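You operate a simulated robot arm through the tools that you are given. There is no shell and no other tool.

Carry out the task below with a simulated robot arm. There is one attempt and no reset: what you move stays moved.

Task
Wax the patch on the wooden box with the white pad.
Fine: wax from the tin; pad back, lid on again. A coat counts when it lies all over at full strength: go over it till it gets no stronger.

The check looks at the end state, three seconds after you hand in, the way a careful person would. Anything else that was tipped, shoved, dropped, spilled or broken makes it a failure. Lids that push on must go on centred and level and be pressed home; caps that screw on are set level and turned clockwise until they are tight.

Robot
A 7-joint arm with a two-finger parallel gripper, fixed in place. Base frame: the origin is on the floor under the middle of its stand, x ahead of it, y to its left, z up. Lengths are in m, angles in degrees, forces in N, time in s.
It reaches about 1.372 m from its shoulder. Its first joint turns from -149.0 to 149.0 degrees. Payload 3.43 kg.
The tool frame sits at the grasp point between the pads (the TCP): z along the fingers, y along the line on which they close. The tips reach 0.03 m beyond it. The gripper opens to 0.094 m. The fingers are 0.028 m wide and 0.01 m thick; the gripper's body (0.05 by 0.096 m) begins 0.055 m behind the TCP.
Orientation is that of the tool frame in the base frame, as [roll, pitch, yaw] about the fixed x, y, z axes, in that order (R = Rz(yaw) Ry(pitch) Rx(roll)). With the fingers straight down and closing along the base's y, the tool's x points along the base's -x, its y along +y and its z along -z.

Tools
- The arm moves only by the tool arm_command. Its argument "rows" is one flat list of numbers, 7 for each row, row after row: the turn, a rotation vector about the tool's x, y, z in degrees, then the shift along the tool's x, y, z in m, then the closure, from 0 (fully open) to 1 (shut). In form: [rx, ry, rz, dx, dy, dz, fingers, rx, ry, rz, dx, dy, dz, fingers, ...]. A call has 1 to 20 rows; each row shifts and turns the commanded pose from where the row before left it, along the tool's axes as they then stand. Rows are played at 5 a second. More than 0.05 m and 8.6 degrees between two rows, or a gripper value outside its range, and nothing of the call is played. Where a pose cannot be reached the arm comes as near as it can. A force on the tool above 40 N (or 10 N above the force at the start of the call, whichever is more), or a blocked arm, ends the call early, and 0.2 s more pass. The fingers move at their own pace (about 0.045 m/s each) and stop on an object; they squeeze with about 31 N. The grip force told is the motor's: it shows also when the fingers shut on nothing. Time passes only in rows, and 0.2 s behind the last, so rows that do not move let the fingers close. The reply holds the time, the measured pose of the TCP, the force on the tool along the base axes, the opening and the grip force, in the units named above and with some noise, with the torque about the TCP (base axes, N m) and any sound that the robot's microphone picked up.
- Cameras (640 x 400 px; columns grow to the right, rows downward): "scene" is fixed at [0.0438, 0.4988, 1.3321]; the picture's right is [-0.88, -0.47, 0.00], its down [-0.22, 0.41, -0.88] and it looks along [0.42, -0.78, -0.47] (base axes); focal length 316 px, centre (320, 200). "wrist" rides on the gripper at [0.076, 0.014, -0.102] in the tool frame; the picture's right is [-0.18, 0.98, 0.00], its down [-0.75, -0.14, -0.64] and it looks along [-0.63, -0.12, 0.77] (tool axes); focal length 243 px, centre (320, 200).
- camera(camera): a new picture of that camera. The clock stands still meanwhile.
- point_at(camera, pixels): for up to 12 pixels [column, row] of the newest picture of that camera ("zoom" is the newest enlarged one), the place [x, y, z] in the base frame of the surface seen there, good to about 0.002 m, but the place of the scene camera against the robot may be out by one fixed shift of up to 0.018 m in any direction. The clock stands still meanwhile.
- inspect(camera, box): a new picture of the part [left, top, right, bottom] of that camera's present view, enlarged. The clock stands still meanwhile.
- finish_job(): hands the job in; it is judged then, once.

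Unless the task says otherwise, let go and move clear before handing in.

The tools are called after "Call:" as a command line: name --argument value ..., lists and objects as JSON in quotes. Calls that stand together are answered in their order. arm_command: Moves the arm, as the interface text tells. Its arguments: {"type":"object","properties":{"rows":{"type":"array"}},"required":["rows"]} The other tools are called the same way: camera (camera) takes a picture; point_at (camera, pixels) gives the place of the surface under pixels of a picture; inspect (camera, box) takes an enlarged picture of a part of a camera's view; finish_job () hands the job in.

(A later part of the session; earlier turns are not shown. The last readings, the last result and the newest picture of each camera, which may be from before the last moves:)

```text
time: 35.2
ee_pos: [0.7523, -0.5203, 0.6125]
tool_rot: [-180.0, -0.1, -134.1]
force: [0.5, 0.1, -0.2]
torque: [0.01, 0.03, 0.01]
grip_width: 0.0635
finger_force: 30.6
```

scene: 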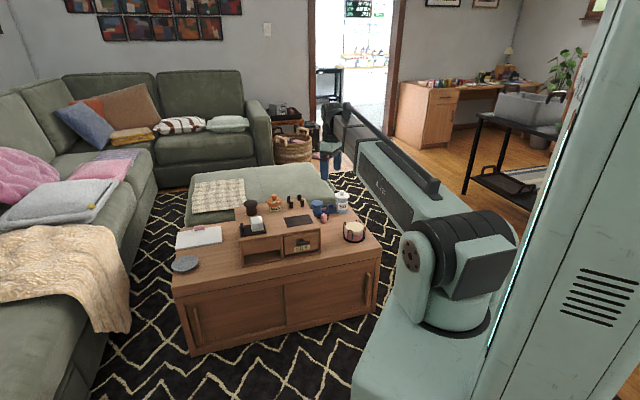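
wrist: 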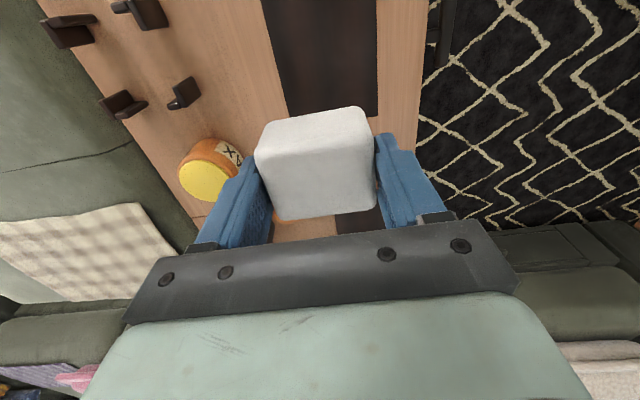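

No contact yet at z 0.6125. I keep going down in 1 mm steps.

Call:
arm_command --rows '[0, 0, 0, 0, 0, 0.001, 1, 0, 0, 0, 0, 0, 0.001, 1, 0, 0, 0, 0, 0, 0, 1]'

```text
time: 36.0
ee_pos: [0.7509, -0.5208, 0.6105]
tool_rot: [-180.0, 0.0, -133.9]
force: [0.9, -2.4, 10.4]
torque: [0.03, 0.08, -0.02]
grip_width: 0.0634
finger_force: 31.3
```

The pad touches the patch with about 10 N. I make a first slow stroke along the patch (tool +x) and look at the coat.

Call:
arm_command --rows '[0, 0, 0, 0.006, 0, 0, 1, 0, 0, 0, 0.009, 0, 0, 1, 0, 0, 0, 0.009, 0, 0, 1, 0, 0, 0, 0.009, 0, 0, 1, 0, 0, 0, 0.009, 0, 0, 1, 0, 0, 0, 0.009, 0, 0, 1, 0, 0, 0, 0.009, 0, 0, 1, 0, 0, 0, 0.009, 0, 0, 1, 0, 0, 0, 0.008, 0, 0, 1, 0, 0, 0, 0, 0, 0, 1]'

Call:
inspect --camera "scene" --box '[260, 190, 340, 250]'

Call:
camera --camera "wrist"

```text
time: 38.2
ee_pos: [0.6961, -0.5753, 0.61]
tool_rot: [-180.0, 0.0, -134.0]
force: [11.1, 8.8, 37.3]
torque: [0.07, -0.13, 0.04]
grip_width: 0.0637
finger_force: 31.3
```

```text
6.67 times, centred on (300, 220) of scene
```

zoom: 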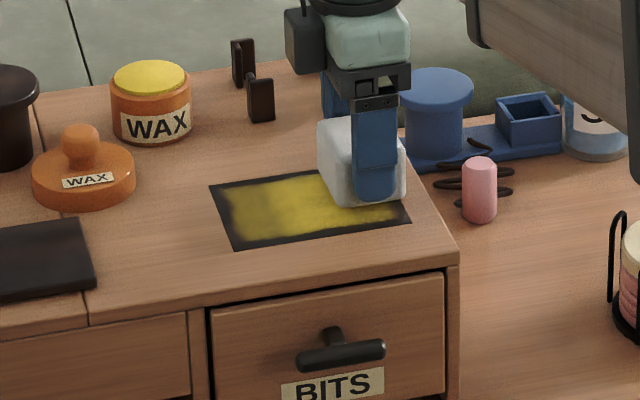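

```text
taken
```

wrist: 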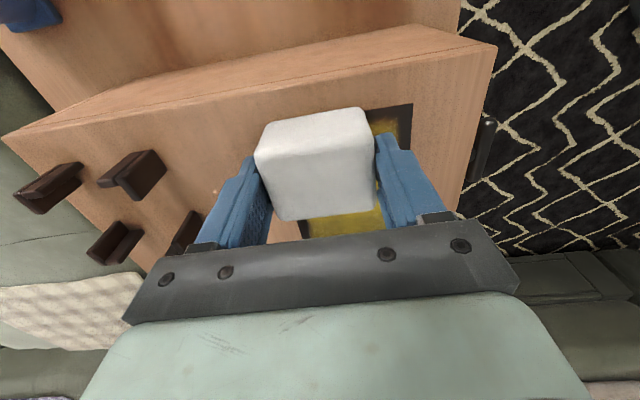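

The stroke left a yellow coat (scene zoom 300,205) with dark borders left over; the press grew to 37 N at this end, so I ease up 1 mm, shift to the front strip (v 0.87) and stroke back.

Call:
arm_command --rows '[0, 0, 0, 0, 0, -0.0012, 1, 0, 0, 0, 0, 0.01, 0, 1, 0, 0, 0, 0, 0.01, 0, 1, 0, 0, 0, 0, 0.011, 0, 1, 0, 0, 0, 0, 0, 0, 1]'

```text
time: 39.4
ee_pos: [0.6739, -0.5547, 0.6095]
tool_rot: [-180.0, -0.1, -134.0]
force: [3.2, -4.9, 15.3]
torque: [-0.33, 0.05, 0.01]
grip_width: 0.0635
finger_force: 30.8
```

The press is now 15 N with the pad at u 0.07, v 0.87. I stroke back along the front strip.

Call:
arm_command --rows '[0, 0, 0, -0.007, 0, 0.0001, 1, 0, 0, 0, -0.009, 0, 0.0001, 1, 0, 0, 0, -0.009, 0, 0.0001, 1, 0, 0, 0, -0.009, 0, 0.0001, 1, 0, 0, 0, -0.009, 0, 0.0001, 1, 0, 0, 0, -0.009, 0, 0.0001, 1, 0, 0, 0, -0.009, 0, 0.0001, 1, 0, 0, 0, -0.009, 0, 0.0001, 1, 0, 0, 0, -0.009, 0, 0, 1, 0, 0, 0, 0, 0, 0, 1]'

Call:
inspect --camera "scene" --box '[260, 190, 340, 250]'

Call:
inspect --camera "wrist" --box '[160, 0, 480, 200]'

```text
time: 41.6
ee_pos: [0.7292, -0.4979, 0.611]
tool_rot: [179.9, 0.0, -134.0]
force: [-5.8, -6.5, 18.5]
torque: [-0.08, 0.08, 0.01]
grip_width: 0.0635
finger_force: 31.2
```

```text
6.67 times, centred on (300, 220) of scene
```

zoom: 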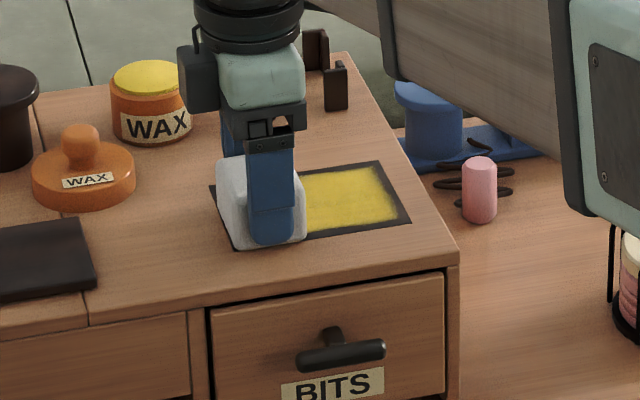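

```text
2.00 times, centred on (320, 100) of wrist
```

zoom: 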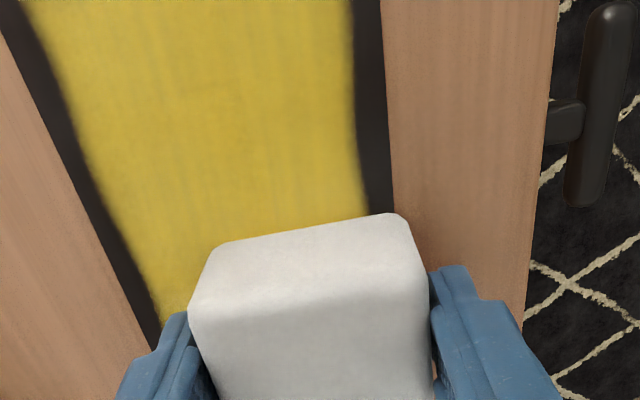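

The coat is now strong yellow in the middle, with dark borders left along both long edges (wrist zoom 370,130 and 75,150). I measure the border widths to set the edge strokes.

Call:
point_at --camera "zoom" --pixels '[[358, 150], [389, 150], [354, 40], [383, 40], [78, 140], [62, 165], [30, 20], [8, 30], [525, 300]]'

Call:
inspect --camera "scene" --box '[285, 205, 315, 225]'

```text
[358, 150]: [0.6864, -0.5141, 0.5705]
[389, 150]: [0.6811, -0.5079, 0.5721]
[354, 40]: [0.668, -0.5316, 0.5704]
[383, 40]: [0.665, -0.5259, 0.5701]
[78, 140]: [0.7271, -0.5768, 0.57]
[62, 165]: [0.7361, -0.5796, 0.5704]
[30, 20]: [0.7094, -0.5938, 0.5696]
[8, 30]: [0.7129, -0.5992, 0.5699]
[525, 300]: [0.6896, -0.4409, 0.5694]
```

```text
16.00 times, centred on (300, 215) of scene
```

zoom: 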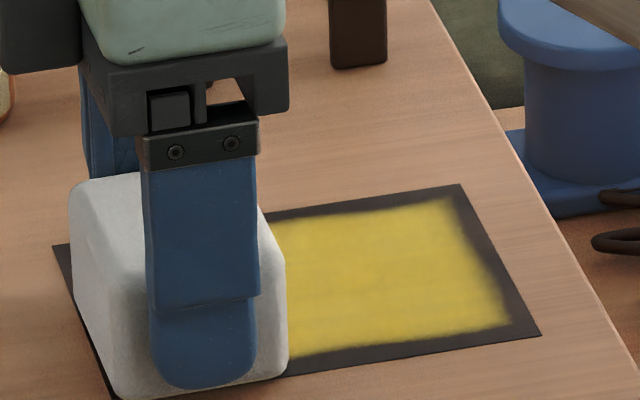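

The front strip reached only v 0.851 and the back strip 0.924, so the pad's working reach is about 0.02 m from its centre. I now run along the front edge with the centre at v 0.861, u 0.160 to 0.060, easing the height slightly.

Call:
arm_command --rows '[0, 0, 0, -0.005, 0.005, 0, 1, 0, 0, 0, -0.006, 0.004, 0, 1, 0, 0, 0, 0.01, 0, -0.0001, 1, 0, 0, 0, 0.01, 0, -0.0001, 1, 0, 0, 0, 0.01, 0, -0.0001, 1, 0, 0, 0, 0.01, 0, -0.0001, 1, 0, 0, 0, 0.01, 0, -0.0001, 1, 0, 0, 0, 0.01, 0, -0.0001, 1, 0, 0, 0, 0.01, 0, -0.0001, 1, 0, 0, 0, 0.01, 0, -0.0001, 1, 0, 0, 0, 0.01, 0, -0.0001, 1, 0, 0, 0, 0.01, 0, 0, 1, 0, 0, 0, 0, 0, 0, 1]'

Call:
inspect --camera "scene" --box '[275, 200, 335, 240]'

```text
time: 44.4
ee_pos: [0.6612, -0.5542, 0.6116]
tool_rot: [-179.9, -0.1, -133.9]
force: [0.1, -0.2, -1.4]
torque: [0.01, 0.01, -0.01]
grip_width: 0.0634
finger_force: 31.0
```

```text
10.00 times, centred on (305, 220) of scene
```

zoom: 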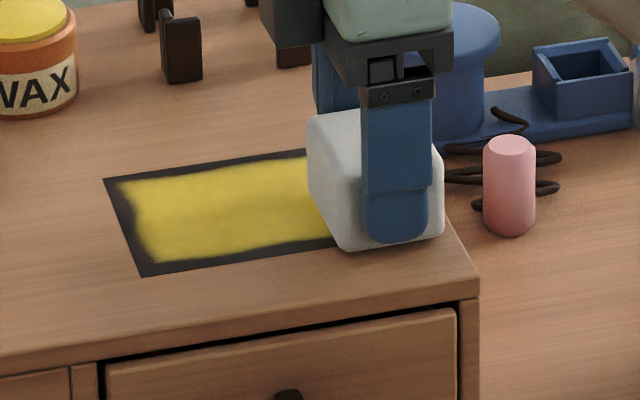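

The force is back to zero here, so the pad lifted off along the way and the front edge stayed dark. I lower in 0.5 mm steps to regain contact.

Call:
arm_command --rows '[0, 0, 0, 0, 0, 0.0005, 1, 0, 0, 0, 0, 0, 0.0005, 1, 0, 0, 0, 0, 0, 0, 1]'

```text
time: 45.2
ee_pos: [0.6611, -0.5533, 0.6115]
tool_rot: [180.0, -0.1, -134.0]
force: [0.2, -0.4, -0.2]
torque: [-0.02, 0.04, 0.0]
grip_width: 0.0634
finger_force: 31.2
```

Still no contact; the pad may have slid up slightly in the grip. I keep lowering in 0.5 mm steps.

Call:
arm_command --rows '[0, 0, 0, 0, 0, 0.0005, 1, 0, 0, 0, 0, 0, 0.0005, 1, 0, 0, 0, 0, 0, 0, 1]'

```text
time: 46.0
ee_pos: [0.6611, -0.5542, 0.61]
tool_rot: [-179.9, 0.1, -134.0]
force: [0.5, 2.7, 13.1]
torque: [0.18, 0.05, -0.04]
grip_width: 0.0633
finger_force: 30.8
```

Contact is back with 13 N. I stroke along the front edge towards +u, half the way first to check the force.

Call:
arm_command --rows '[0, 0, 0, -0.01, 0, 5e-05, 1, 0, 0, 0, -0.01, 0, 5e-05, 1, 0, 0, 0, -0.01, 0, 5e-05, 1, 0, 0, 0, -0.01, 0, 5e-05, 1, 0, 0, 0, -0.01, 0, 5e-05, 1]'

```text
time: 47.2
ee_pos: [0.6945, -0.5196, 0.6101]
tool_rot: [-179.9, 0.0, -134.0]
force: [-10.5, -11.0, 33.8]
torque: [-0.06, 0.23, 0.03]
grip_width: 0.0634
finger_force: 30.7
```

The press rose to 34 N, so I ease up 0.8 mm and continue the stroke.

Call:
arm_command --rows '[0, 0, 0, 0, 0, -0.0008, 1, 0, 0, 0, -0.01, 0, 0, 1, 0, 0, 0, -0.01, 0, 0, 1, 0, 0, 0, -0.01, 0, 0, 1, 0, 0, 0, -0.01, 0, 0, 1, 0, 0, 0, -0.009, 0, 0, 1]'

Call:
inspect --camera "scene" --box '[275, 200, 335, 240]'

Call:
inspect --camera "wrist" --box '[160, 0, 480, 200]'

```text
time: 48.6
ee_pos: [0.7304, -0.4829, 0.6107]
tool_rot: [-179.9, 0.0, -134.0]
force: [-6.7, -10.5, 29.7]
torque: [-0.02, 0.04, 0.01]
grip_width: 0.0632
finger_force: 31.3
```

```text
10.00 times, centred on (305, 220) of scene
```

zoom: 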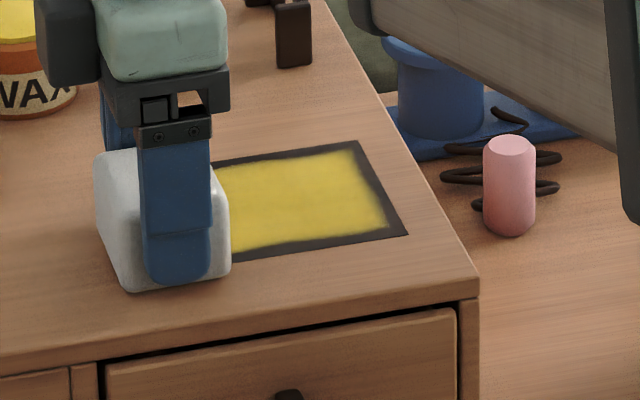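

```text
2.00 times, centred on (320, 100) of wrist
```

zoom: 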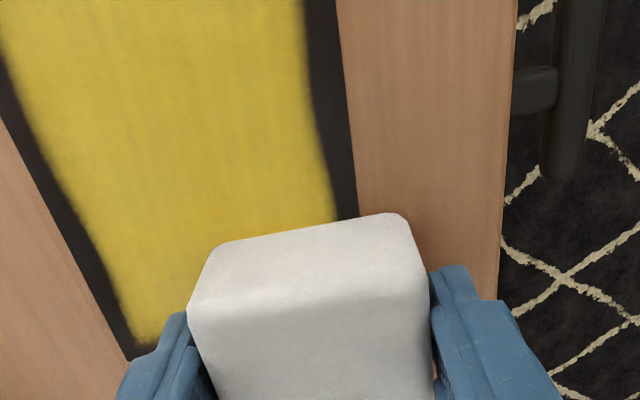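

The front border did not take any more wax, so the pad is probably used up. I lift off, go back over the tin and load the pad again.

Call:
arm_command --rows '[0, 0, 0, 0, 0, -0.001, 1, 0, 0, 0, 0, 0, -0.004, 1, 0, 0, 0, 0, 0, -0.02, 1, 0, 0, 0, 0, 0, -0.025, 1, 0, 0, 0, 0, 0, -0.025, 1, 0, 0, 0, -0.0063, -0.0326, 0, 1, 0, 0, 0, -0.0063, -0.0326, 0, 1, 0, 0, 0, -0.0063, -0.0326, 0, 1, 0, 0, 0, -0.0063, -0.0326, 0, 1, 0, 0, 0, -0.0063, -0.0326, 0, 1, 0, 0, 0, 0, 0, 0, 1]'

Call:
inspect --camera "wrist" --box '[200, 60, 440, 230]'

Call:
inspect --camera "scene" --box '[245, 190, 335, 250]'

```text
time: 51.0
ee_pos: [0.8703, -0.5715, 0.682]
tool_rot: [-180.0, 0.1, -134.1]
force: [0.0, -0.3, -0.5]
torque: [0.02, 0.01, 0.01]
grip_width: 0.0634
finger_force: 31.1
```

```text
2.35 times, centred on (320, 145) of wrist
```

zoom: 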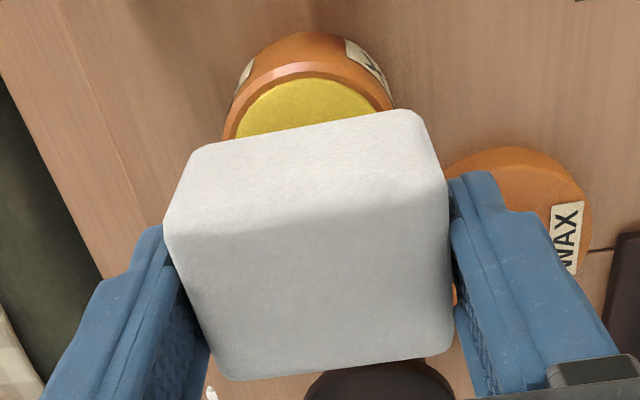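

```text
6.67 times, centred on (290, 220) of scene
```

zoom: 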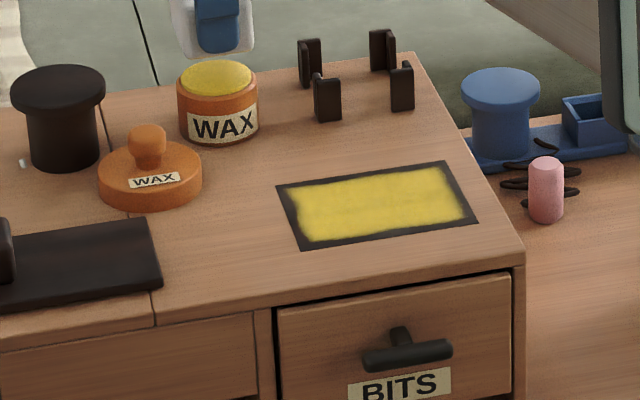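

The tin is under the pad again, and the coat shows a uniform dark border of about 8 mm all round. I press onto the wax again, in small steps near contact.

Call:
arm_command --rows '[0, 0, 0, 0, 0, 0.015, 1, 0, 0, 0, 0, 0, 0.008, 1, 0, 0, 0, 0, 0, 0.003, 1, 0, 0, 0, 0, 0, 0.001, 1, 0, 0, 0, 0, 0, 0.001, 1, 0, 0, 0, 0, 0, 0, 1]'

```text
time: 52.4
ee_pos: [0.8679, -0.5755, 0.6564]
tool_rot: [-179.9, 0.0, -134.1]
force: [0.0, -0.3, 0.1]
torque: [-0.03, 0.0, -0.01]
grip_width: 0.0634
finger_force: 31.4
```

No contact yet at z≈0.656. I go down further in 0.7–1 mm steps.

Call:
arm_command --rows '[0, 0, 0, 0, 0, 0.001, 1, 0, 0, 0, 0, 0, 0.0007, 1, 0, 0, 0, 0, 0, 0, 1]'

```text
time: 53.2
ee_pos: [0.8695, -0.573, 0.6557]
tool_rot: [-180.0, 0.0, -134.0]
force: [0.2, 0.7, -0.4]
torque: [0.01, -0.01, 0.01]
grip_width: 0.0634
finger_force: 31.2
```

Still no force. I step down again.

Call:
arm_command --rows '[0, 0, 0, 0, 0, 0.0007, 1, 0, 0, 0, 0, 0, 0.0007, 1, 0, 0, 0, 0, 0, 0, 1]'

```text
time: 54.0
ee_pos: [0.868, -0.5733, 0.653]
tool_rot: [-179.9, -0.1, -133.9]
force: [-0.1, -2.0, 8.3]
torque: [0.02, -0.08, -0.01]
grip_width: 0.0633
finger_force: 31.2
```

The pad touches the wax with 8 N. I hold, then press again with the pad shifted 8 mm to either side so that its edges load too, each time lifting before shifting.

Call:
arm_command --rows '[0, 0, 0, 0, 0, 0.0003, 1, 0, 0, 0, 0, 0, 0, 1, 0, 0, 0, 0, 0, 0, 1, 0, 0, 0, 0, 0, 0, 1, 0, 0, 0, 0, 0, -0.004, 1, 0, 0, 0, 0, 0.008, 0, 1, 0, 0, 0, 0, 0, 0.003, 1, 0, 0, 0, 0, 0, 0.001, 1, 0, 0, 0, 0, 0, 0, 1, 0, 0, 0, 0, 0, 0, 1]'

```text
time: 56.2
ee_pos: [0.8619, -0.5685, 0.6539]
tool_rot: [-179.9, -0.1, -134.0]
force: [0.4, -2.1, 10.1]
torque: [-0.07, -0.25, -0.05]
grip_width: 0.0633
finger_force: 31.1
```

The shifted press also makes contact (10 N). I hold, lift, shift to the other side and press there.

Call:
arm_command --rows '[0, 0, 0, 0, 0, 0, 1, 0, 0, 0, 0, 0, 0, 1, 0, 0, 0, 0, 0, -0.004, 1, 0, 0, 0, 0, -0.008, 0, 1, 0, 0, 0, 0, -0.008, 0, 1, 0, 0, 0, 0, 0, 0.003, 1, 0, 0, 0, 0, 0, 0.001, 1, 0, 0, 0, 0, 0, 0, 1, 0, 0, 0, 0, 0, 0, 1, 0, 0, 0, 0, 0, 0, 1]'

```text
time: 58.4
ee_pos: [0.8745, -0.5791, 0.6544]
tool_rot: [-179.9, 0.1, -134.0]
force: [-0.8, -2.8, 9.6]
torque: [0.0, -0.01, 0.05]
grip_width: 0.0636
finger_force: 30.6
```

Contact with 10 N on this side too. I lift, carry the freshly loaded pad over the front edge (u 0.15, v 0.860) and go down to just above the patch.

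Call:
arm_command --rows '[0, 0, 0, 0, 0, -0.003, 1, 0, 0, 0, 0, 0, -0.01, 1, 0, 0, 0, 0, 0, -0.02, 1, 0, 0, 0, 0.0083, 0.0344, 0, 1, 0, 0, 0, 0.0083, 0.0344, 0, 1, 0, 0, 0, 0.0083, 0.0344, 0, 1, 0, 0, 0, 0.0083, 0.0344, 0, 1, 0, 0, 0, 0.0084, 0.0344, 0, 1, 0, 0, 0, 0, 0, 0.03, 1, 0, 0, 0, 0, 0, 0.03, 1, 0, 0, 0, 0, 0, 0.012, 1, 0, 0, 0, 0, 0, 0.003, 1, 0, 0, 0, 0, 0, 0, 1]'

```text
time: 61.2
ee_pos: [0.7217, -0.4921, 0.6141]
tool_rot: [179.8, 0.0, -134.0]
force: [-0.5, 0.4, -0.1]
torque: [0.03, 0.04, 0.01]
grip_width: 0.0633
finger_force: 30.8
```

I'm at u 0.148, v 0.861, about 1–2 mm above contact. I lower in 0.5 mm steps.

Call:
arm_command --rows '[0, 0, 0, 0, 0, 0.001, 1, 0, 0, 0, 0, 0, 0.0005, 1, 0, 0, 0, 0, 0, 0.0005, 1, 0, 0, 0, 0, 0, 0, 1]'

```text
time: 62.2
ee_pos: [0.7216, -0.4906, 0.6108]
tool_rot: [-179.9, 0.0, -134.0]
force: [0.1, -1.3, 2.6]
torque: [0.03, 0.01, 0.02]
grip_width: 0.0634
finger_force: 30.6
```

Light contact (2.6 N). I press 0.4 mm more and stroke along the front edge.

Call:
arm_command --rows '[0, 0, 0, 0, 0, 0.0004, 1, 0, 0, 0, 0.008, 0, 0, 1, 0, 0, 0, 0.009, 0, 0, 1, 0, 0, 0, 0.009, 0, 0, 1, 0, 0, 0, 0.009, 0, 0, 1]'

Call:
inspect --camera "scene" --box '[275, 200, 335, 240]'

```text
time: 63.4
ee_pos: [0.6977, -0.5167, 0.6094]
tool_rot: [-179.9, 0.0, -133.9]
force: [2.6, 4.0, 7.8]
torque: [0.14, -0.18, -0.02]
grip_width: 0.0634
finger_force: 30.8
```

```text
10.00 times, centred on (305, 220) of scene
```

zoom: 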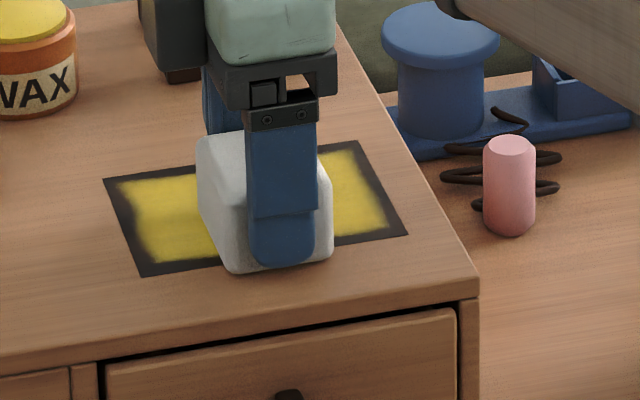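

The passed front border (scene zoom 180,262) still looks dark. I finish the stroke to the far end, then check the border width from the wrist camera.

Call:
arm_command --rows '[0, 0, 0, 0.009, 0, 0, 1, 0, 0, 0, 0.009, 0, 0, 1, 0, 0, 0, 0.009, 0, 0, 1, 0, 0, 0, 0.009, 0, 0, 1, 0, 0, 0, 0.009, 0, 0, 1, 0, 0, 0, 0.009, 0, 0, 1, 0, 0, 0, 0, 0, 0, 1]'

Call:
inspect --camera "scene" --box '[275, 200, 335, 240]'

Call:
inspect --camera "wrist" --box '[160, 0, 480, 240]'

```text
time: 65.0
ee_pos: [0.6607, -0.5544, 0.6102]
tool_rot: [-179.9, 0.0, -134.0]
force: [-0.3, -0.5, -0.8]
torque: [0.0, -0.01, -0.03]
grip_width: 0.0635
finger_force: 30.9
```

```text
10.00 times, centred on (305, 220) of scene
```

zoom: 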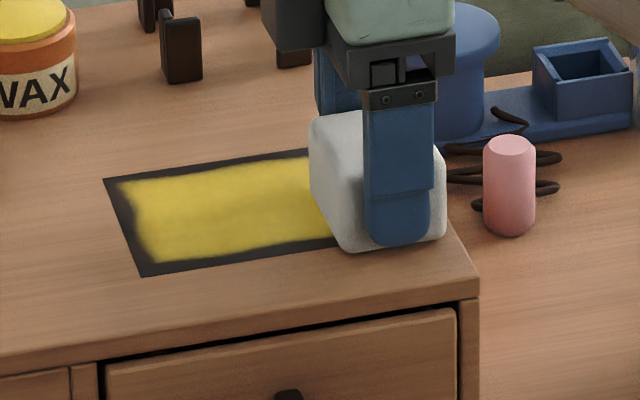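

```text
1.67 times, centred on (320, 120) of wrist
```

zoom: 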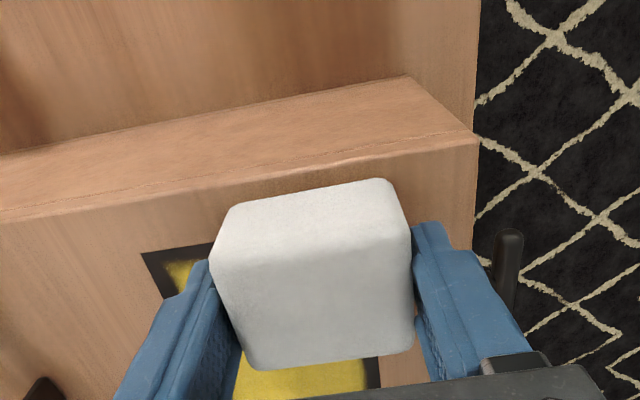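

Contact was lost again towards this end, and the border where contact existed is still dark. I lift the pad high and look at the whole patch to judge what the border is.

Call:
arm_command --rows '[0, 0, 0, 0, 0, -0.02, 1, 0, 0, 0, 0, 0, -0.035, 1, 0, 0, 0, -0.025, -0.007, -0.035, 1, 0, 0, 0, -0.025, -0.008, -0.035, 1, 0, 0, 0, -0.025, -0.008, -0.035, 1, 0, 0, 0, -0.025, -0.007, 0, 1, 0, 0, 0, -0.02, 0, 0, 1, 0, 0, 0, 0, 0, 0, 1]'

Call:
camera --camera "wrist"

Call:
inspect --camera "scene" --box '[280, 205, 325, 235]'

```text
time: 66.8
ee_pos: [0.7632, -0.4873, 0.7661]
tool_rot: [179.9, -0.1, -133.9]
force: [0.7, -0.7, -0.7]
torque: [-0.03, 0.02, 0.01]
grip_width: 0.0633
finger_force: 30.8
```

```text
taken
```

wrist: 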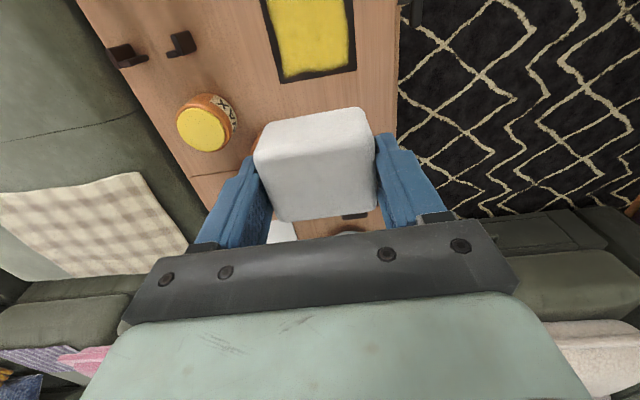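

```text
13.33 times, centred on (302, 220) of scene
```

zoom: 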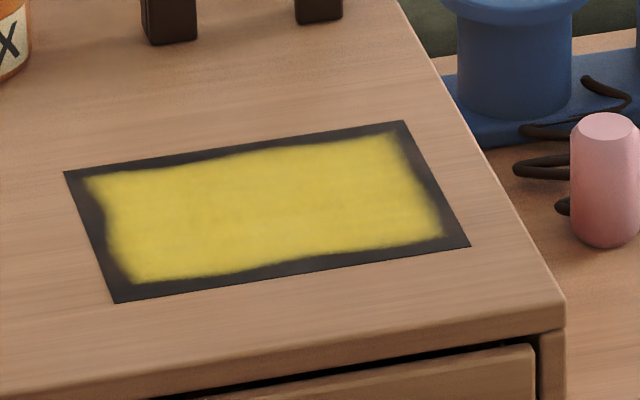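

The inner yellow is even but its border is uneven, so it may still be a matter of contact. I try again: down at the front corner (u 0.165, v 0.858), this time with firm contact.

Call:
arm_command --rows '[0, 0, 0, 0.008, 0.016, 0.03, 1, 0, 0, 0, 0.008, 0.016, 0.03, 1, 0, 0, 0, 0, 0, 0.03, 1, 0, 0, 0, 0, 0, 0.03, 1, 0, 0, 0, 0, 0, 0.025, 1, 0, 0, 0, 0, 0, 0.01, 1, 0, 0, 0, 0, 0, 0.003, 1, 0, 0, 0, 0, 0, 0.001, 1, 0, 0, 0, 0, 0, 0, 1]'

```text
time: 68.8
ee_pos: [0.7304, -0.4774, 0.6093]
tool_rot: [-180.0, -0.1, -134.0]
force: [0.3, -1.9, 5.7]
torque: [-0.01, 0.03, -0.01]
grip_width: 0.0635
finger_force: 30.7
```

Contact with 6 N at the front corner (u 0.164, v 0.857). I press a little more and rub back and forth here, then move along a bit to see whether the corner filled.

Call:
arm_command --rows '[0, 0, 0, 0, 0, 0.0005, 1, 0, 0, 0, 0.006, 0, 0, 1, 0, 0, 0, -0.006, 0, 0, 1, 0, 0, 0, 0.006, 0, 0, 1, 0, 0, 0, -0.006, 0, 0, 1, 0, 0, 0, 0, 0, 0, 1]'

```text
time: 70.2
ee_pos: [0.731, -0.4775, 0.61]
tool_rot: [-180.0, 0.1, -134.0]
force: [-1.4, -0.6, 2.0]
torque: [-0.01, 0.0, 0.0]
grip_width: 0.0631
finger_force: 31.1
```

The press fell to 2 N. I move 4 cm along the front edge while pressing slightly more, then look at the corner.

Call:
arm_command --rows '[0, 0, 0, 0, 0, 0.0006, 1, 0, 0, 0, 0.01, 0, 0, 1, 0, 0, 0, 0.01, 0, 0, 1, 0, 0, 0, 0.01, 0, 0, 1, 0, 0, 0, 0.01, 0, 0, 1, 0, 0, 0, 0, 0, 0, 1]'

Call:
inspect --camera "scene" --box '[280, 205, 325, 235]'

```text
time: 71.6
ee_pos: [0.7024, -0.5069, 0.6093]
tool_rot: [-179.9, 0.0, -133.8]
force: [7.8, 7.5, 27.1]
torque: [0.19, -0.13, 0.01]
grip_width: 0.0634
finger_force: 30.9
```

```text
13.33 times, centred on (302, 220) of scene
```

zoom: 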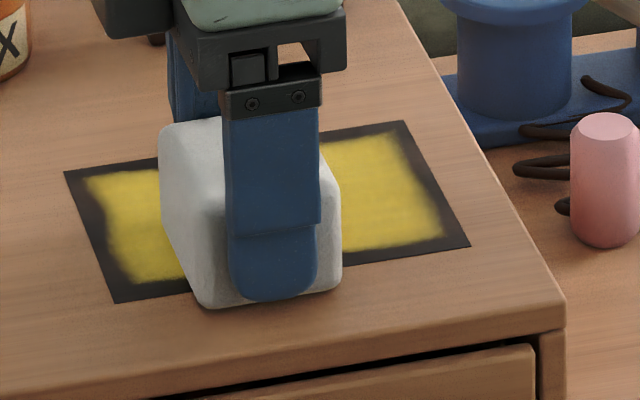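

The corner's dark rim kept exactly its shape (scene zoom 95–130, 180–280) although the pad rubbed over it, so the rim may simply be how the coat is drawn — or the pad is dry. I finish this edge, cross the far end and come back along the back edge to compare.

Call:
arm_command --rows '[0, 0, 0, 0, 0, -0.0004, 1, 0, 0, 0, 0.011, 0, 0, 1, 0, 0, 0, 0.011, 0, 0, 1, 0, 0, 0, 0.011, 0, 0, 1, 0, 0, 0, 0.011, 0, 0, 1, 0, 0, 0, 0.011, 0, 0, 1, 0, 0, 0, 0.011, 0, 0, 1]'

```text
time: 72.8
ee_pos: [0.6735, -0.5377, 0.6096]
tool_rot: [-179.9, 0.0, -133.9]
force: [-1.5, 1.4, 11.9]
torque: [-0.14, 0.27, -0.04]
grip_width: 0.0633
finger_force: 30.6
stopped in row 6: the force on the tool passed its limit at 41 N (the readings are from after the stop); the commanded pose is now the measured one
```

The press peaked at 41 N and the call stopped; it's now 12 N at u 0.0815, v 0.858. I ease up 0.8 mm and go on to the far end in smaller steps.

Call:
arm_command --rows '[0, 0, 0, 0, 0, -0.0006, 1, 0, 0, 0, 0.006, 0, -0.0001, 1, 0, 0, 0, 0.006, 0, -0.0001, 1, 0, 0, 0, 0.006, 0, -0.0001, 1, 0, 0, 0, 0.005, 0, 0, 1]'

```text
time: 74.0
ee_pos: [0.6573, -0.5542, 0.6087]
tool_rot: [-180.0, 0.1, -133.9]
force: [3.9, 6.0, 11.8]
torque: [-0.01, -0.02, -0.05]
grip_width: 0.0634
finger_force: 30.2
```

At u 0.058 with 12 N. I cross the far end towards the back edge (v 0.912).

Call:
arm_command --rows '[0, 0, 0, 0, -0.007, 0, 1, 0, 0, 0, 0, -0.007, 0, 1, 0, 0, 0, 0, -0.007, 0, 1, 0, 0, 0, 0, -0.007, 0, 1, 0, 0, 0, 0, -0.007, 0, 1]'

```text
time: 75.2
ee_pos: [0.6817, -0.5776, 0.6098]
tool_rot: [180.0, 0.1, -133.8]
force: [-1.0, 0.7, 2.7]
torque: [-0.08, 0.1, -0.05]
grip_width: 0.0634
finger_force: 31.4
```

The press is down to 3 N. I lower 0.6 mm and continue to the back edge.

Call:
arm_command --rows '[0, 0, 0, 0, 0, 0.0006, 1, 0, 0, 0, 0, -0.006, 0, 1, 0, 0, 0, 0, -0.006, 0, 1, 0, 0, 0, 0, -0.006, 0, 1, 0, 0, 0, 0, 0, 0, 1]'

Call:
inspect --camera "scene" --box '[280, 205, 325, 235]'

```text
time: 76.4
ee_pos: [0.6947, -0.5917, 0.6088]
tool_rot: [180.0, 0.1, -133.8]
force: [-4.8, 5.3, 15.2]
torque: [0.12, 0.17, 0.02]
grip_width: 0.0638
finger_force: 31.0
```

```text
13.33 times, centred on (302, 220) of scene
```

zoom: 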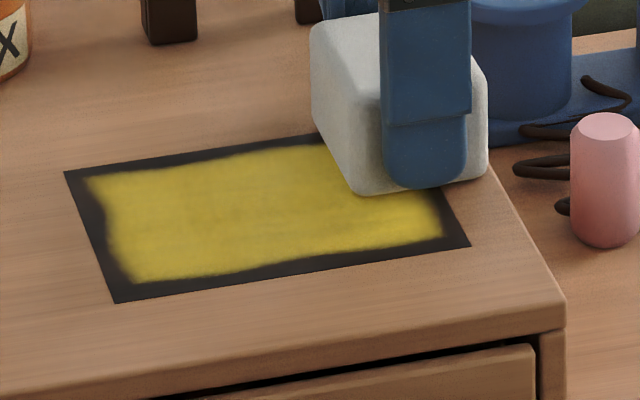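

The end I just rubbed looks a bit brighter (scene zoom 420,220), so the coat still strengthens there. I stroke along the back edge towards +u, with a slightly lighter press.

Call:
arm_command --rows '[0, 0, 0, 0, 0, -0.0003, 1, 0, 0, 0, -0.01, 0, -5e-05, 1, 0, 0, 0, -0.01, 0, -5e-05, 1, 0, 0, 0, -0.01, 0, -5e-05, 1, 0, 0, 0, -0.01, 0, -5e-05, 1, 0, 0, 0, -0.01, 0, -5e-05, 1]'

```text
time: 77.8
ee_pos: [0.7302, -0.555, 0.6079]
tool_rot: [-179.9, 0.0, -133.9]
force: [-4.8, -7.1, 17.6]
torque: [-0.16, 0.07, 0.02]
grip_width: 0.0637
finger_force: 31.2
```

Force is a good 18 N halfway along the back edge. I continue to the near end.

Call:
arm_command --rows '[0, 0, 0, -0.01, 0, 0, 1, 0, 0, 0, -0.01, 0, 0, 1, 0, 0, 0, -0.01, 0, 0, 1, 0, 0, 0, -0.01, 0, 0, 1, 0, 0, 0, -0.01, 0, 0, 1, 0, 0, 0, -0.007, 0, 0, 1]'

Call:
inspect --camera "scene" --box '[280, 205, 325, 235]'

Call:
inspect --camera "wrist" --box '[240, 0, 480, 150]'

```text
time: 79.2
ee_pos: [0.7691, -0.5145, 0.6084]
tool_rot: [180.0, 0.0, -134.0]
force: [-2.7, -1.3, 3.6]
torque: [0.0, -0.01, 0.0]
grip_width: 0.0631
finger_force: 31.5
```

```text
13.33 times, centred on (302, 220) of scene
```

zoom: 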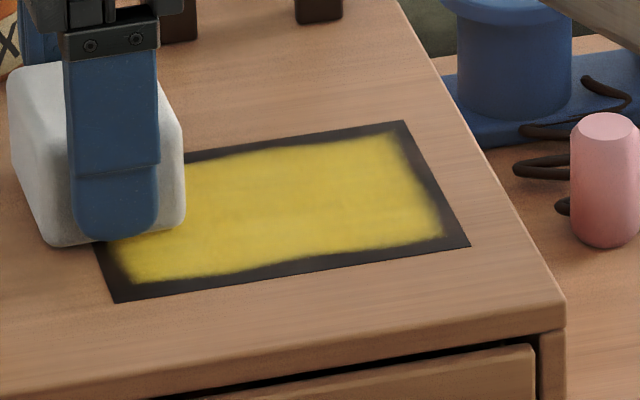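

```text
2.67 times, centred on (360, 75) of wrist
```

zoom: 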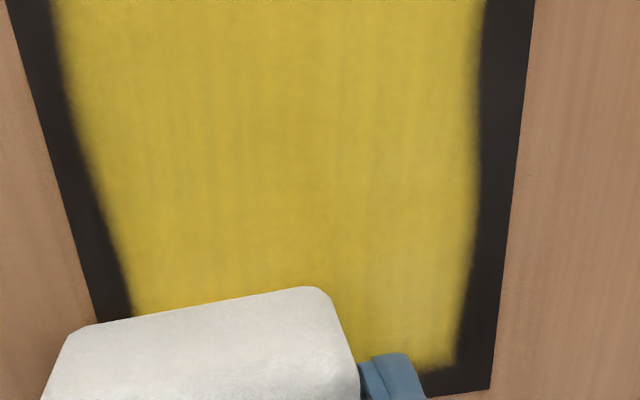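

The back edge's rim also stayed unchanged although the pad passed well over it, which suggests the rim is drawn that way; still, I'll reload the pad and test with fresh wax to be sure. I lift and go back over the tin.

Call:
arm_command --rows '[0, 0, 0, 0, 0, -0.005, 1, 0, 0, 0, 0, 0, -0.02, 1, 0, 0, 0, 0, 0, -0.025, 1, 0, 0, 0, 0, 0, -0.025, 1, 0, 0, 0, -0.009, -0.0378, 0, 1, 0, 0, 0, -0.009, -0.0378, 0, 1, 0, 0, 0, -0.009, -0.0379, 0, 1, 0, 0, 0, 0, 0, 0.015, 1, 0, 0, 0, 0, 0, 0, 1]'

Call:
inspect --camera "wrist" --box '[200, 60, 440, 230]'

Call:
inspect --camera "scene" --box '[280, 205, 325, 235]'

```text
time: 81.2
ee_pos: [0.8701, -0.5725, 0.6697]
tool_rot: [-179.9, 0.1, -133.9]
force: [-0.6, 0.1, -0.5]
torque: [-0.03, 0.0, -0.01]
grip_width: 0.0634
finger_force: 30.5
```

```text
2.35 times, centred on (320, 145) of wrist
```

zoom: 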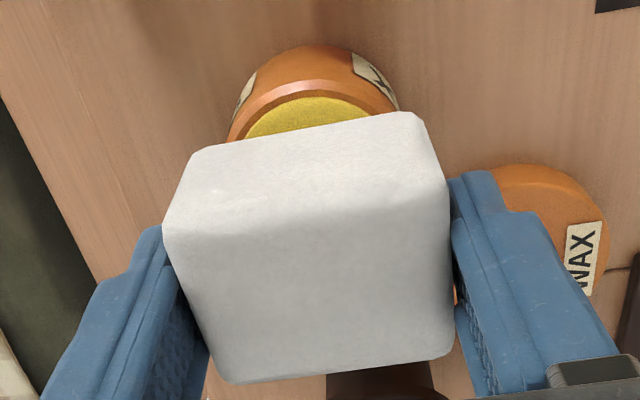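

```text
13.33 times, centred on (302, 220) of scene
```

zoom: 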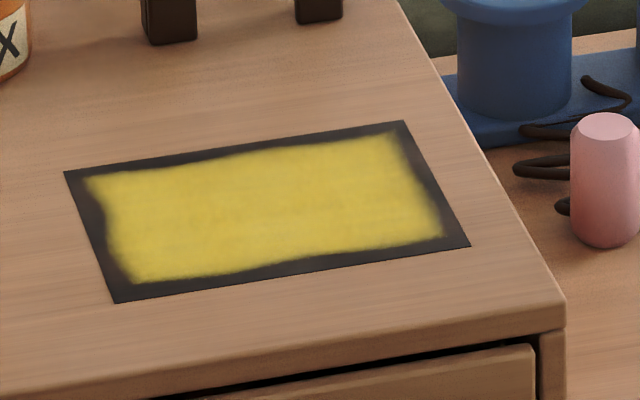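

The patch looks the same as before the pass, rim and all. I press the pad on the wax again, in steps.

Call:
arm_command --rows '[0, 0, 0, 0, 0, 0.006, 1, 0, 0, 0, 0, 0, 0.005, 1, 0, 0, 0, 0, 0, 0.002, 1, 0, 0, 0, 0, 0, 0.001, 1, 0, 0, 0, 0, 0, 0, 1]'

```text
time: 82.4
ee_pos: [0.8701, -0.574, 0.6549]
tool_rot: [180.0, 0.1, -133.9]
force: [0.2, -0.4, 0.7]
torque: [0.0, 0.0, -0.01]
grip_width: 0.0632
finger_force: 31.4
```

No contact yet at z 0.655. I step down further.

Call:
arm_command --rows '[0, 0, 0, 0, 0, 0.001, 1, 0, 0, 0, 0, 0, 0.001, 1, 0, 0, 0, 0, 0, 0, 1]'

```text
time: 83.2
ee_pos: [0.8696, -0.5754, 0.6528]
tool_rot: [-180.0, 0.1, -133.9]
force: [0.7, 0.0, -1.1]
torque: [0.01, 0.0, 0.0]
grip_width: 0.0637
finger_force: 30.9
```

Still free. I step down once more.

Call:
arm_command --rows '[0, 0, 0, 0, 0, 0.0007, 1, 0, 0, 0, 0, 0, 0.0007, 1, 0, 0, 0, 0, 0, 0, 1]'

```text
time: 84.0
ee_pos: [0.8696, -0.5735, 0.653]
tool_rot: [-179.9, 0.0, -133.9]
force: [-2.8, -4.2, 8.6]
torque: [-0.1, 0.0, 0.01]
grip_width: 0.0634
finger_force: 30.9
```

The pad presses the wax with 9 N. I hold for over a second, then lift and carry it back over the back edge of the patch.

Call:
arm_command --rows '[0, 0, 0, 0, 0, 0.0003, 1, 0, 0, 0, 0, 0, 0, 1, 0, 0, 0, 0, 0, 0, 1, 0, 0, 0, 0, 0, 0, 1, 0, 0, 0, 0, 0, 0, 1, 0, 0, 0, 0, 0, 0, 1, 0, 0, 0, 0, 0, -0.003, 1, 0, 0, 0, 0, 0, -0.01, 1, 0, 0, 0, 0, 0, -0.02, 1, 0, 0, 0, 0.009, 0.0378, 0, 1, 0, 0, 0, 0.009, 0.0378, 0, 1, 0, 0, 0, 0.011, 0.0384, 0, 1, 0, 0, 0, 0, 0, 0, 1]'

Call:
inspect --camera "scene" --box '[250, 180, 330, 240]'

```text
time: 86.8
ee_pos: [0.7678, -0.5157, 0.682]
tool_rot: [-180.0, 0.1, -133.9]
force: [-0.8, 0.1, -0.9]
torque: [0.01, -0.01, -0.02]
grip_width: 0.0637
finger_force: 31.2
```

```text
6.67 times, centred on (290, 210) of scene
```

zoom: 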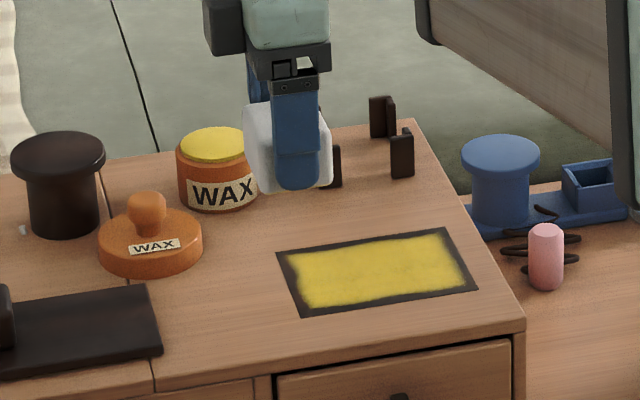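

I'm over the near back corner (u 0.163, v 0.910). I go down to contact.

Call:
arm_command --rows '[0, 0, 0, 0, 0, 0.03, 1, 0, 0, 0, 0, 0, 0.03, 1, 0, 0, 0, 0, 0, 0.008, 1, 0, 0, 0, 0, 0, 0.002, 1, 0, 0, 0, 0, 0, 0.001, 1, 0, 0, 0, 0, 0, 0, 1]'

```text
time: 88.2
ee_pos: [0.7667, -0.5154, 0.613]
tool_rot: [-180.0, 0.1, -133.9]
force: [0.3, 0.4, -0.4]
torque: [-0.02, 0.01, -0.02]
grip_width: 0.0634
finger_force: 30.4
```

Not touching yet at z 0.613. I step down.

Call:
arm_command --rows '[0, 0, 0, 0, 0, 0.002, 1, 0, 0, 0, 0, 0, 0.001, 1, 0, 0, 0, 0, 0, 0.0005, 1, 0, 0, 0, 0, 0, 0, 1]'

```text
time: 89.2
ee_pos: [0.7671, -0.515, 0.6103]
tool_rot: [180.0, 0.1, -133.9]
force: [-0.2, -0.7, -0.9]
torque: [0.0, 0.01, 0.02]
grip_width: 0.0634
finger_force: 31.1
```

Still free at z 0.610. I step down again.

Call:
arm_command --rows '[0, 0, 0, 0, 0, 0.001, 1, 0, 0, 0, 0, 0, 0.0007, 1, 0, 0, 0, 0, 0, 0, 1]'

```text
time: 90.0
ee_pos: [0.7677, -0.5152, 0.6084]
tool_rot: [-180.0, 0.1, -133.9]
force: [-2.7, 0.0, 5.7]
torque: [0.13, 0.02, 0.04]
grip_width: 0.0631
finger_force: 30.0
```

Contact with 6 N. I stroke with fresh wax along the back edge, half way first.

Call:
arm_command --rows '[0, 0, 0, 0.01, 0, 0.0001, 1, 0, 0, 0, 0.01, 0, 0, 1, 0, 0, 0, 0.01, 0, 0, 1, 0, 0, 0, 0.01, 0, 0, 1, 0, 0, 0, 0.01, 0, 0, 1]'

Call:
inspect --camera "scene" --box '[280, 205, 325, 235]'

```text
time: 91.2
ee_pos: [0.7337, -0.5507, 0.6088]
tool_rot: [179.9, 0.0, -133.9]
force: [1.9, 1.4, 3.2]
torque: [0.1, -0.12, -0.01]
grip_width: 0.0634
finger_force: 31.2
```

```text
13.33 times, centred on (302, 220) of scene
```

zoom: 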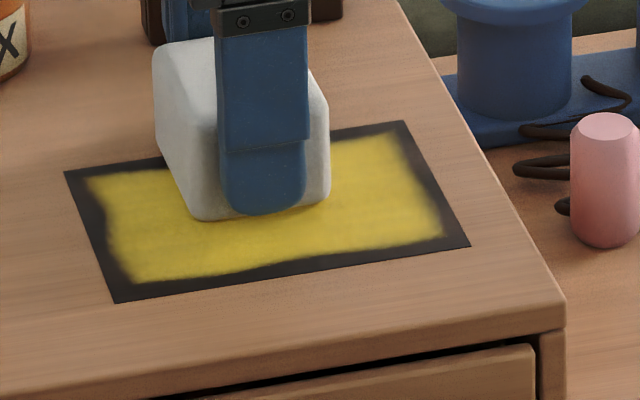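

The back rim is unchanged even with fresh wax under the pad, so it is just how the coat is drawn. I now go over the inner area again for strength: press a bit more and carry on to the far end.

Call:
arm_command --rows '[0, 0, 0, 0, 0, 0.0005, 1, 0, 0, 0, 0.01, 0, 0, 1, 0, 0, 0, 0.01, 0, 0, 1, 0, 0, 0, 0.01, 0, 0, 1, 0, 0, 0, 0.01, 0, 0, 1, 0, 0, 0, 0.009, 0, 0, 1]'

```text
time: 92.6
ee_pos: [0.7004, -0.588, 0.6073]
tool_rot: [-179.9, 0.1, -133.9]
force: [8.0, 8.1, 22.3]
torque: [0.22, -0.07, -0.06]
grip_width: 0.0633
finger_force: 30.9
```

At the far end with 22 N. I shift to the middle row (v 0.888) and stroke back with a slightly lighter press.

Call:
arm_command --rows '[0, 0, 0, 0, 0.008, -0.0003, 1, 0, 0, 0, 0, 0.008, 0, 1, 0, 0, 0, 0, 0.008, 0, 1, 0, 0, 0, -0.01, 0, 0, 1, 0, 0, 0, -0.01, 0, 0, 1, 0, 0, 0, -0.01, 0, 0, 1, 0, 0, 0, -0.01, 0, 0, 1]'

```text
time: 94.2
ee_pos: [0.7096, -0.5413, 0.6095]
tool_rot: [180.0, 0.1, -133.9]
force: [-5.9, -4.3, 14.0]
torque: [-0.11, 0.18, 0.04]
grip_width: 0.0632
finger_force: 30.8
```

The press holds at 14 N. I continue the middle row to the near end.

Call:
arm_command --rows '[0, 0, 0, -0.01, 0, 0, 1, 0, 0, 0, -0.01, 0, 0, 1, 0, 0, 0, -0.01, 0, 0, 1, 0, 0, 0, -0.01, 0, 0, 1, 0, 0, 0, -0.01, 0, 0, 1, 0, 0, 0, -0.008, 0, 0, 1]'

Call:
inspect --camera "scene" --box '[280, 205, 325, 235]'

Call:
inspect --camera "wrist" --box '[240, 0, 480, 150]'

```text
time: 95.6
ee_pos: [0.7487, -0.4989, 0.6088]
tool_rot: [180.0, 0.1, -133.8]
force: [-1.3, -1.6, 5.8]
torque: [-0.03, -0.03, -0.01]
grip_width: 0.0634
finger_force: 30.9
```

```text
13.33 times, centred on (302, 220) of scene
```

zoom: 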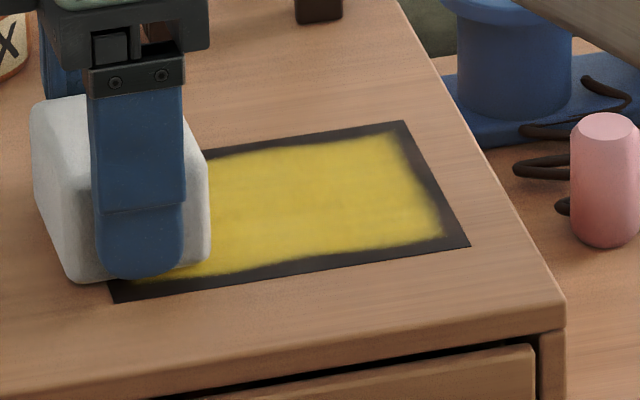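

```text
2.67 times, centred on (360, 75) of wrist
```

zoom: 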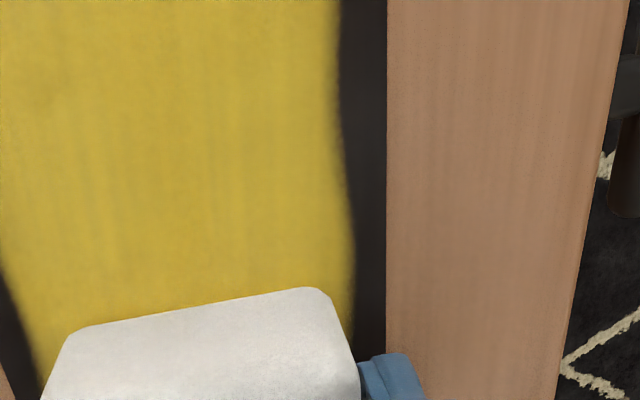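

The coat is an even yellow and did not change with this pass, rim included. I do the front row once more (v 0.866) to complete the second coat.

Call:
arm_command --rows '[0, 0, 0, 0, 0.007, 0, 1, 0, 0, 0, 0, 0.007, 0, 1, 0, 0, 0, 0, 0.006, 0, 1, 0, 0, 0, 0.01, 0, 0, 1, 0, 0, 0, 0.01, 0, 0, 1, 0, 0, 0, 0.01, 0, 0, 1]'

```text
time: 97.0
ee_pos: [0.7137, -0.5071, 0.6078]
tool_rot: [-179.9, 0.1, -133.8]
force: [6.0, 5.6, 16.5]
torque: [0.18, -0.13, 0.02]
grip_width: 0.0633
finger_force: 31.3
```

The press is 16 N at u 0.13. I ease up slightly and continue the front row to the far end.

Call:
arm_command --rows '[0, 0, 0, 0.01, 0, -0.0001, 1, 0, 0, 0, 0.01, 0, -0.0001, 1, 0, 0, 0, 0.01, 0, -0.0001, 1, 0, 0, 0, 0.01, 0, -0.0001, 1, 0, 0, 0, 0.01, 0, 0, 1, 0, 0, 0, 0.01, 0, 0, 1]'

```text
time: 98.4
ee_pos: [0.6719, -0.5514, 0.6072]
tool_rot: [180.0, 0.0, -133.9]
force: [0.8, 0.0, 0.3]
torque: [-0.02, 0.0, 0.01]
grip_width: 0.0635
finger_force: 31.3
```

Contact faded near the far end (0.3 N). I press down 0.7 mm again and stroke back along the front row.

Call:
arm_command --rows '[0, 0, 0, 0, 0, 0.0005, 1, 0, 0, 0, 0, 0, 0.0003, 1, 0, 0, 0, 0, 0, 0, 1]'

```text
time: 99.2
ee_pos: [0.6723, -0.5515, 0.6093]
tool_rot: [-179.9, 0.1, -133.9]
force: [0.4, -2.3, 2.6]
torque: [-0.1, 0.12, 0.05]
grip_width: 0.0634
finger_force: 31.1
```

Light contact (2.6 N). I press 0.4 mm more, work into the far corner and stroke back.

Call:
arm_command --rows '[0, 0, 0, 0, 0, 0.0004, 1, 0, 0, 0, 0.006, 0, 0, 1, 0, 0, 0, 0.005, 0, 0, 1, 0, 0, 0, -0.01, 0, 0, 1, 0, 0, 0, -0.01, 0, 0, 1, 0, 0, 0, -0.01, 0, 0, 1]'

```text
time: 100.6
ee_pos: [0.6836, -0.5372, 0.6071]
tool_rot: [-179.9, -0.1, -133.9]
force: [-7.3, -8.2, 20.9]
torque: [-0.23, 0.18, 0.02]
grip_width: 0.0635
finger_force: 30.7
```

Call:
arm_command --rows '[0, 0, 0, -0.01, 0, -0.0001, 1, 0, 0, 0, -0.01, 0, -0.0001, 1, 0, 0, 0, -0.01, 0, 0, 1, 0, 0, 0, -0.01, 0, 0, 1, 0, 0, 0, -0.01, 0, 0, 1, 0, 0, 0, -0.01, 0, 0, 1]'

Call:
inspect --camera "scene" --box '[280, 205, 325, 235]'

Call:
inspect --camera "wrist" --box '[200, 0, 440, 150]'

```text
time: 102.0
ee_pos: [0.7284, -0.492, 0.6078]
tool_rot: [180.0, 0.2, -133.9]
force: [-2.4, -2.1, 5.0]
torque: [0.04, -0.02, 0.03]
grip_width: 0.0634
finger_force: 31.1
```

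```text
13.33 times, centred on (302, 220) of scene
```

zoom: 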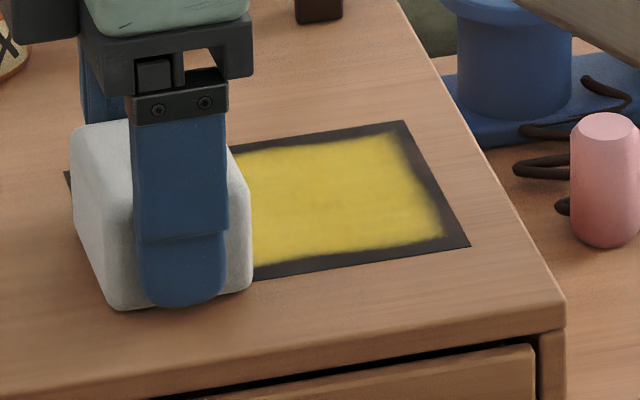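

```text
2.67 times, centred on (320, 75) of wrist
```

zoom: 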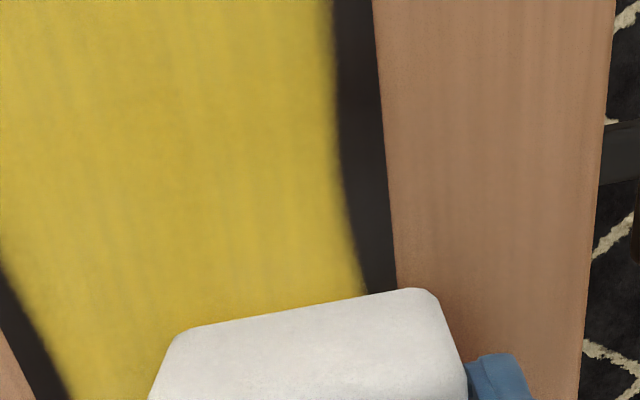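

The coat is unchanged by this pass, so it is at full strength there. I finish with a crossing over the near end from front to back, then look at the whole patch.

Call:
arm_command --rows '[0, 0, 0, -0.008, 0, 0.0003, 1, 0, 0, 0, 0, -0.008, 0, 1, 0, 0, 0, 0, -0.008, 0, 1, 0, 0, 0, 0, -0.008, 0, 1, 0, 0, 0, 0, -0.008, 0, 1, 0, 0, 0, 0, -0.008, 0, 1, 0, 0, 0, 0, -0.005, 0, 1]'

```text
time: 103.6
ee_pos: [0.7646, -0.5181, 0.6068]
tool_rot: [-179.9, 0.1, -134.0]
force: [-4.1, 5.0, 9.4]
torque: [0.14, 0.02, -0.02]
grip_width: 0.0633
finger_force: 30.8
```

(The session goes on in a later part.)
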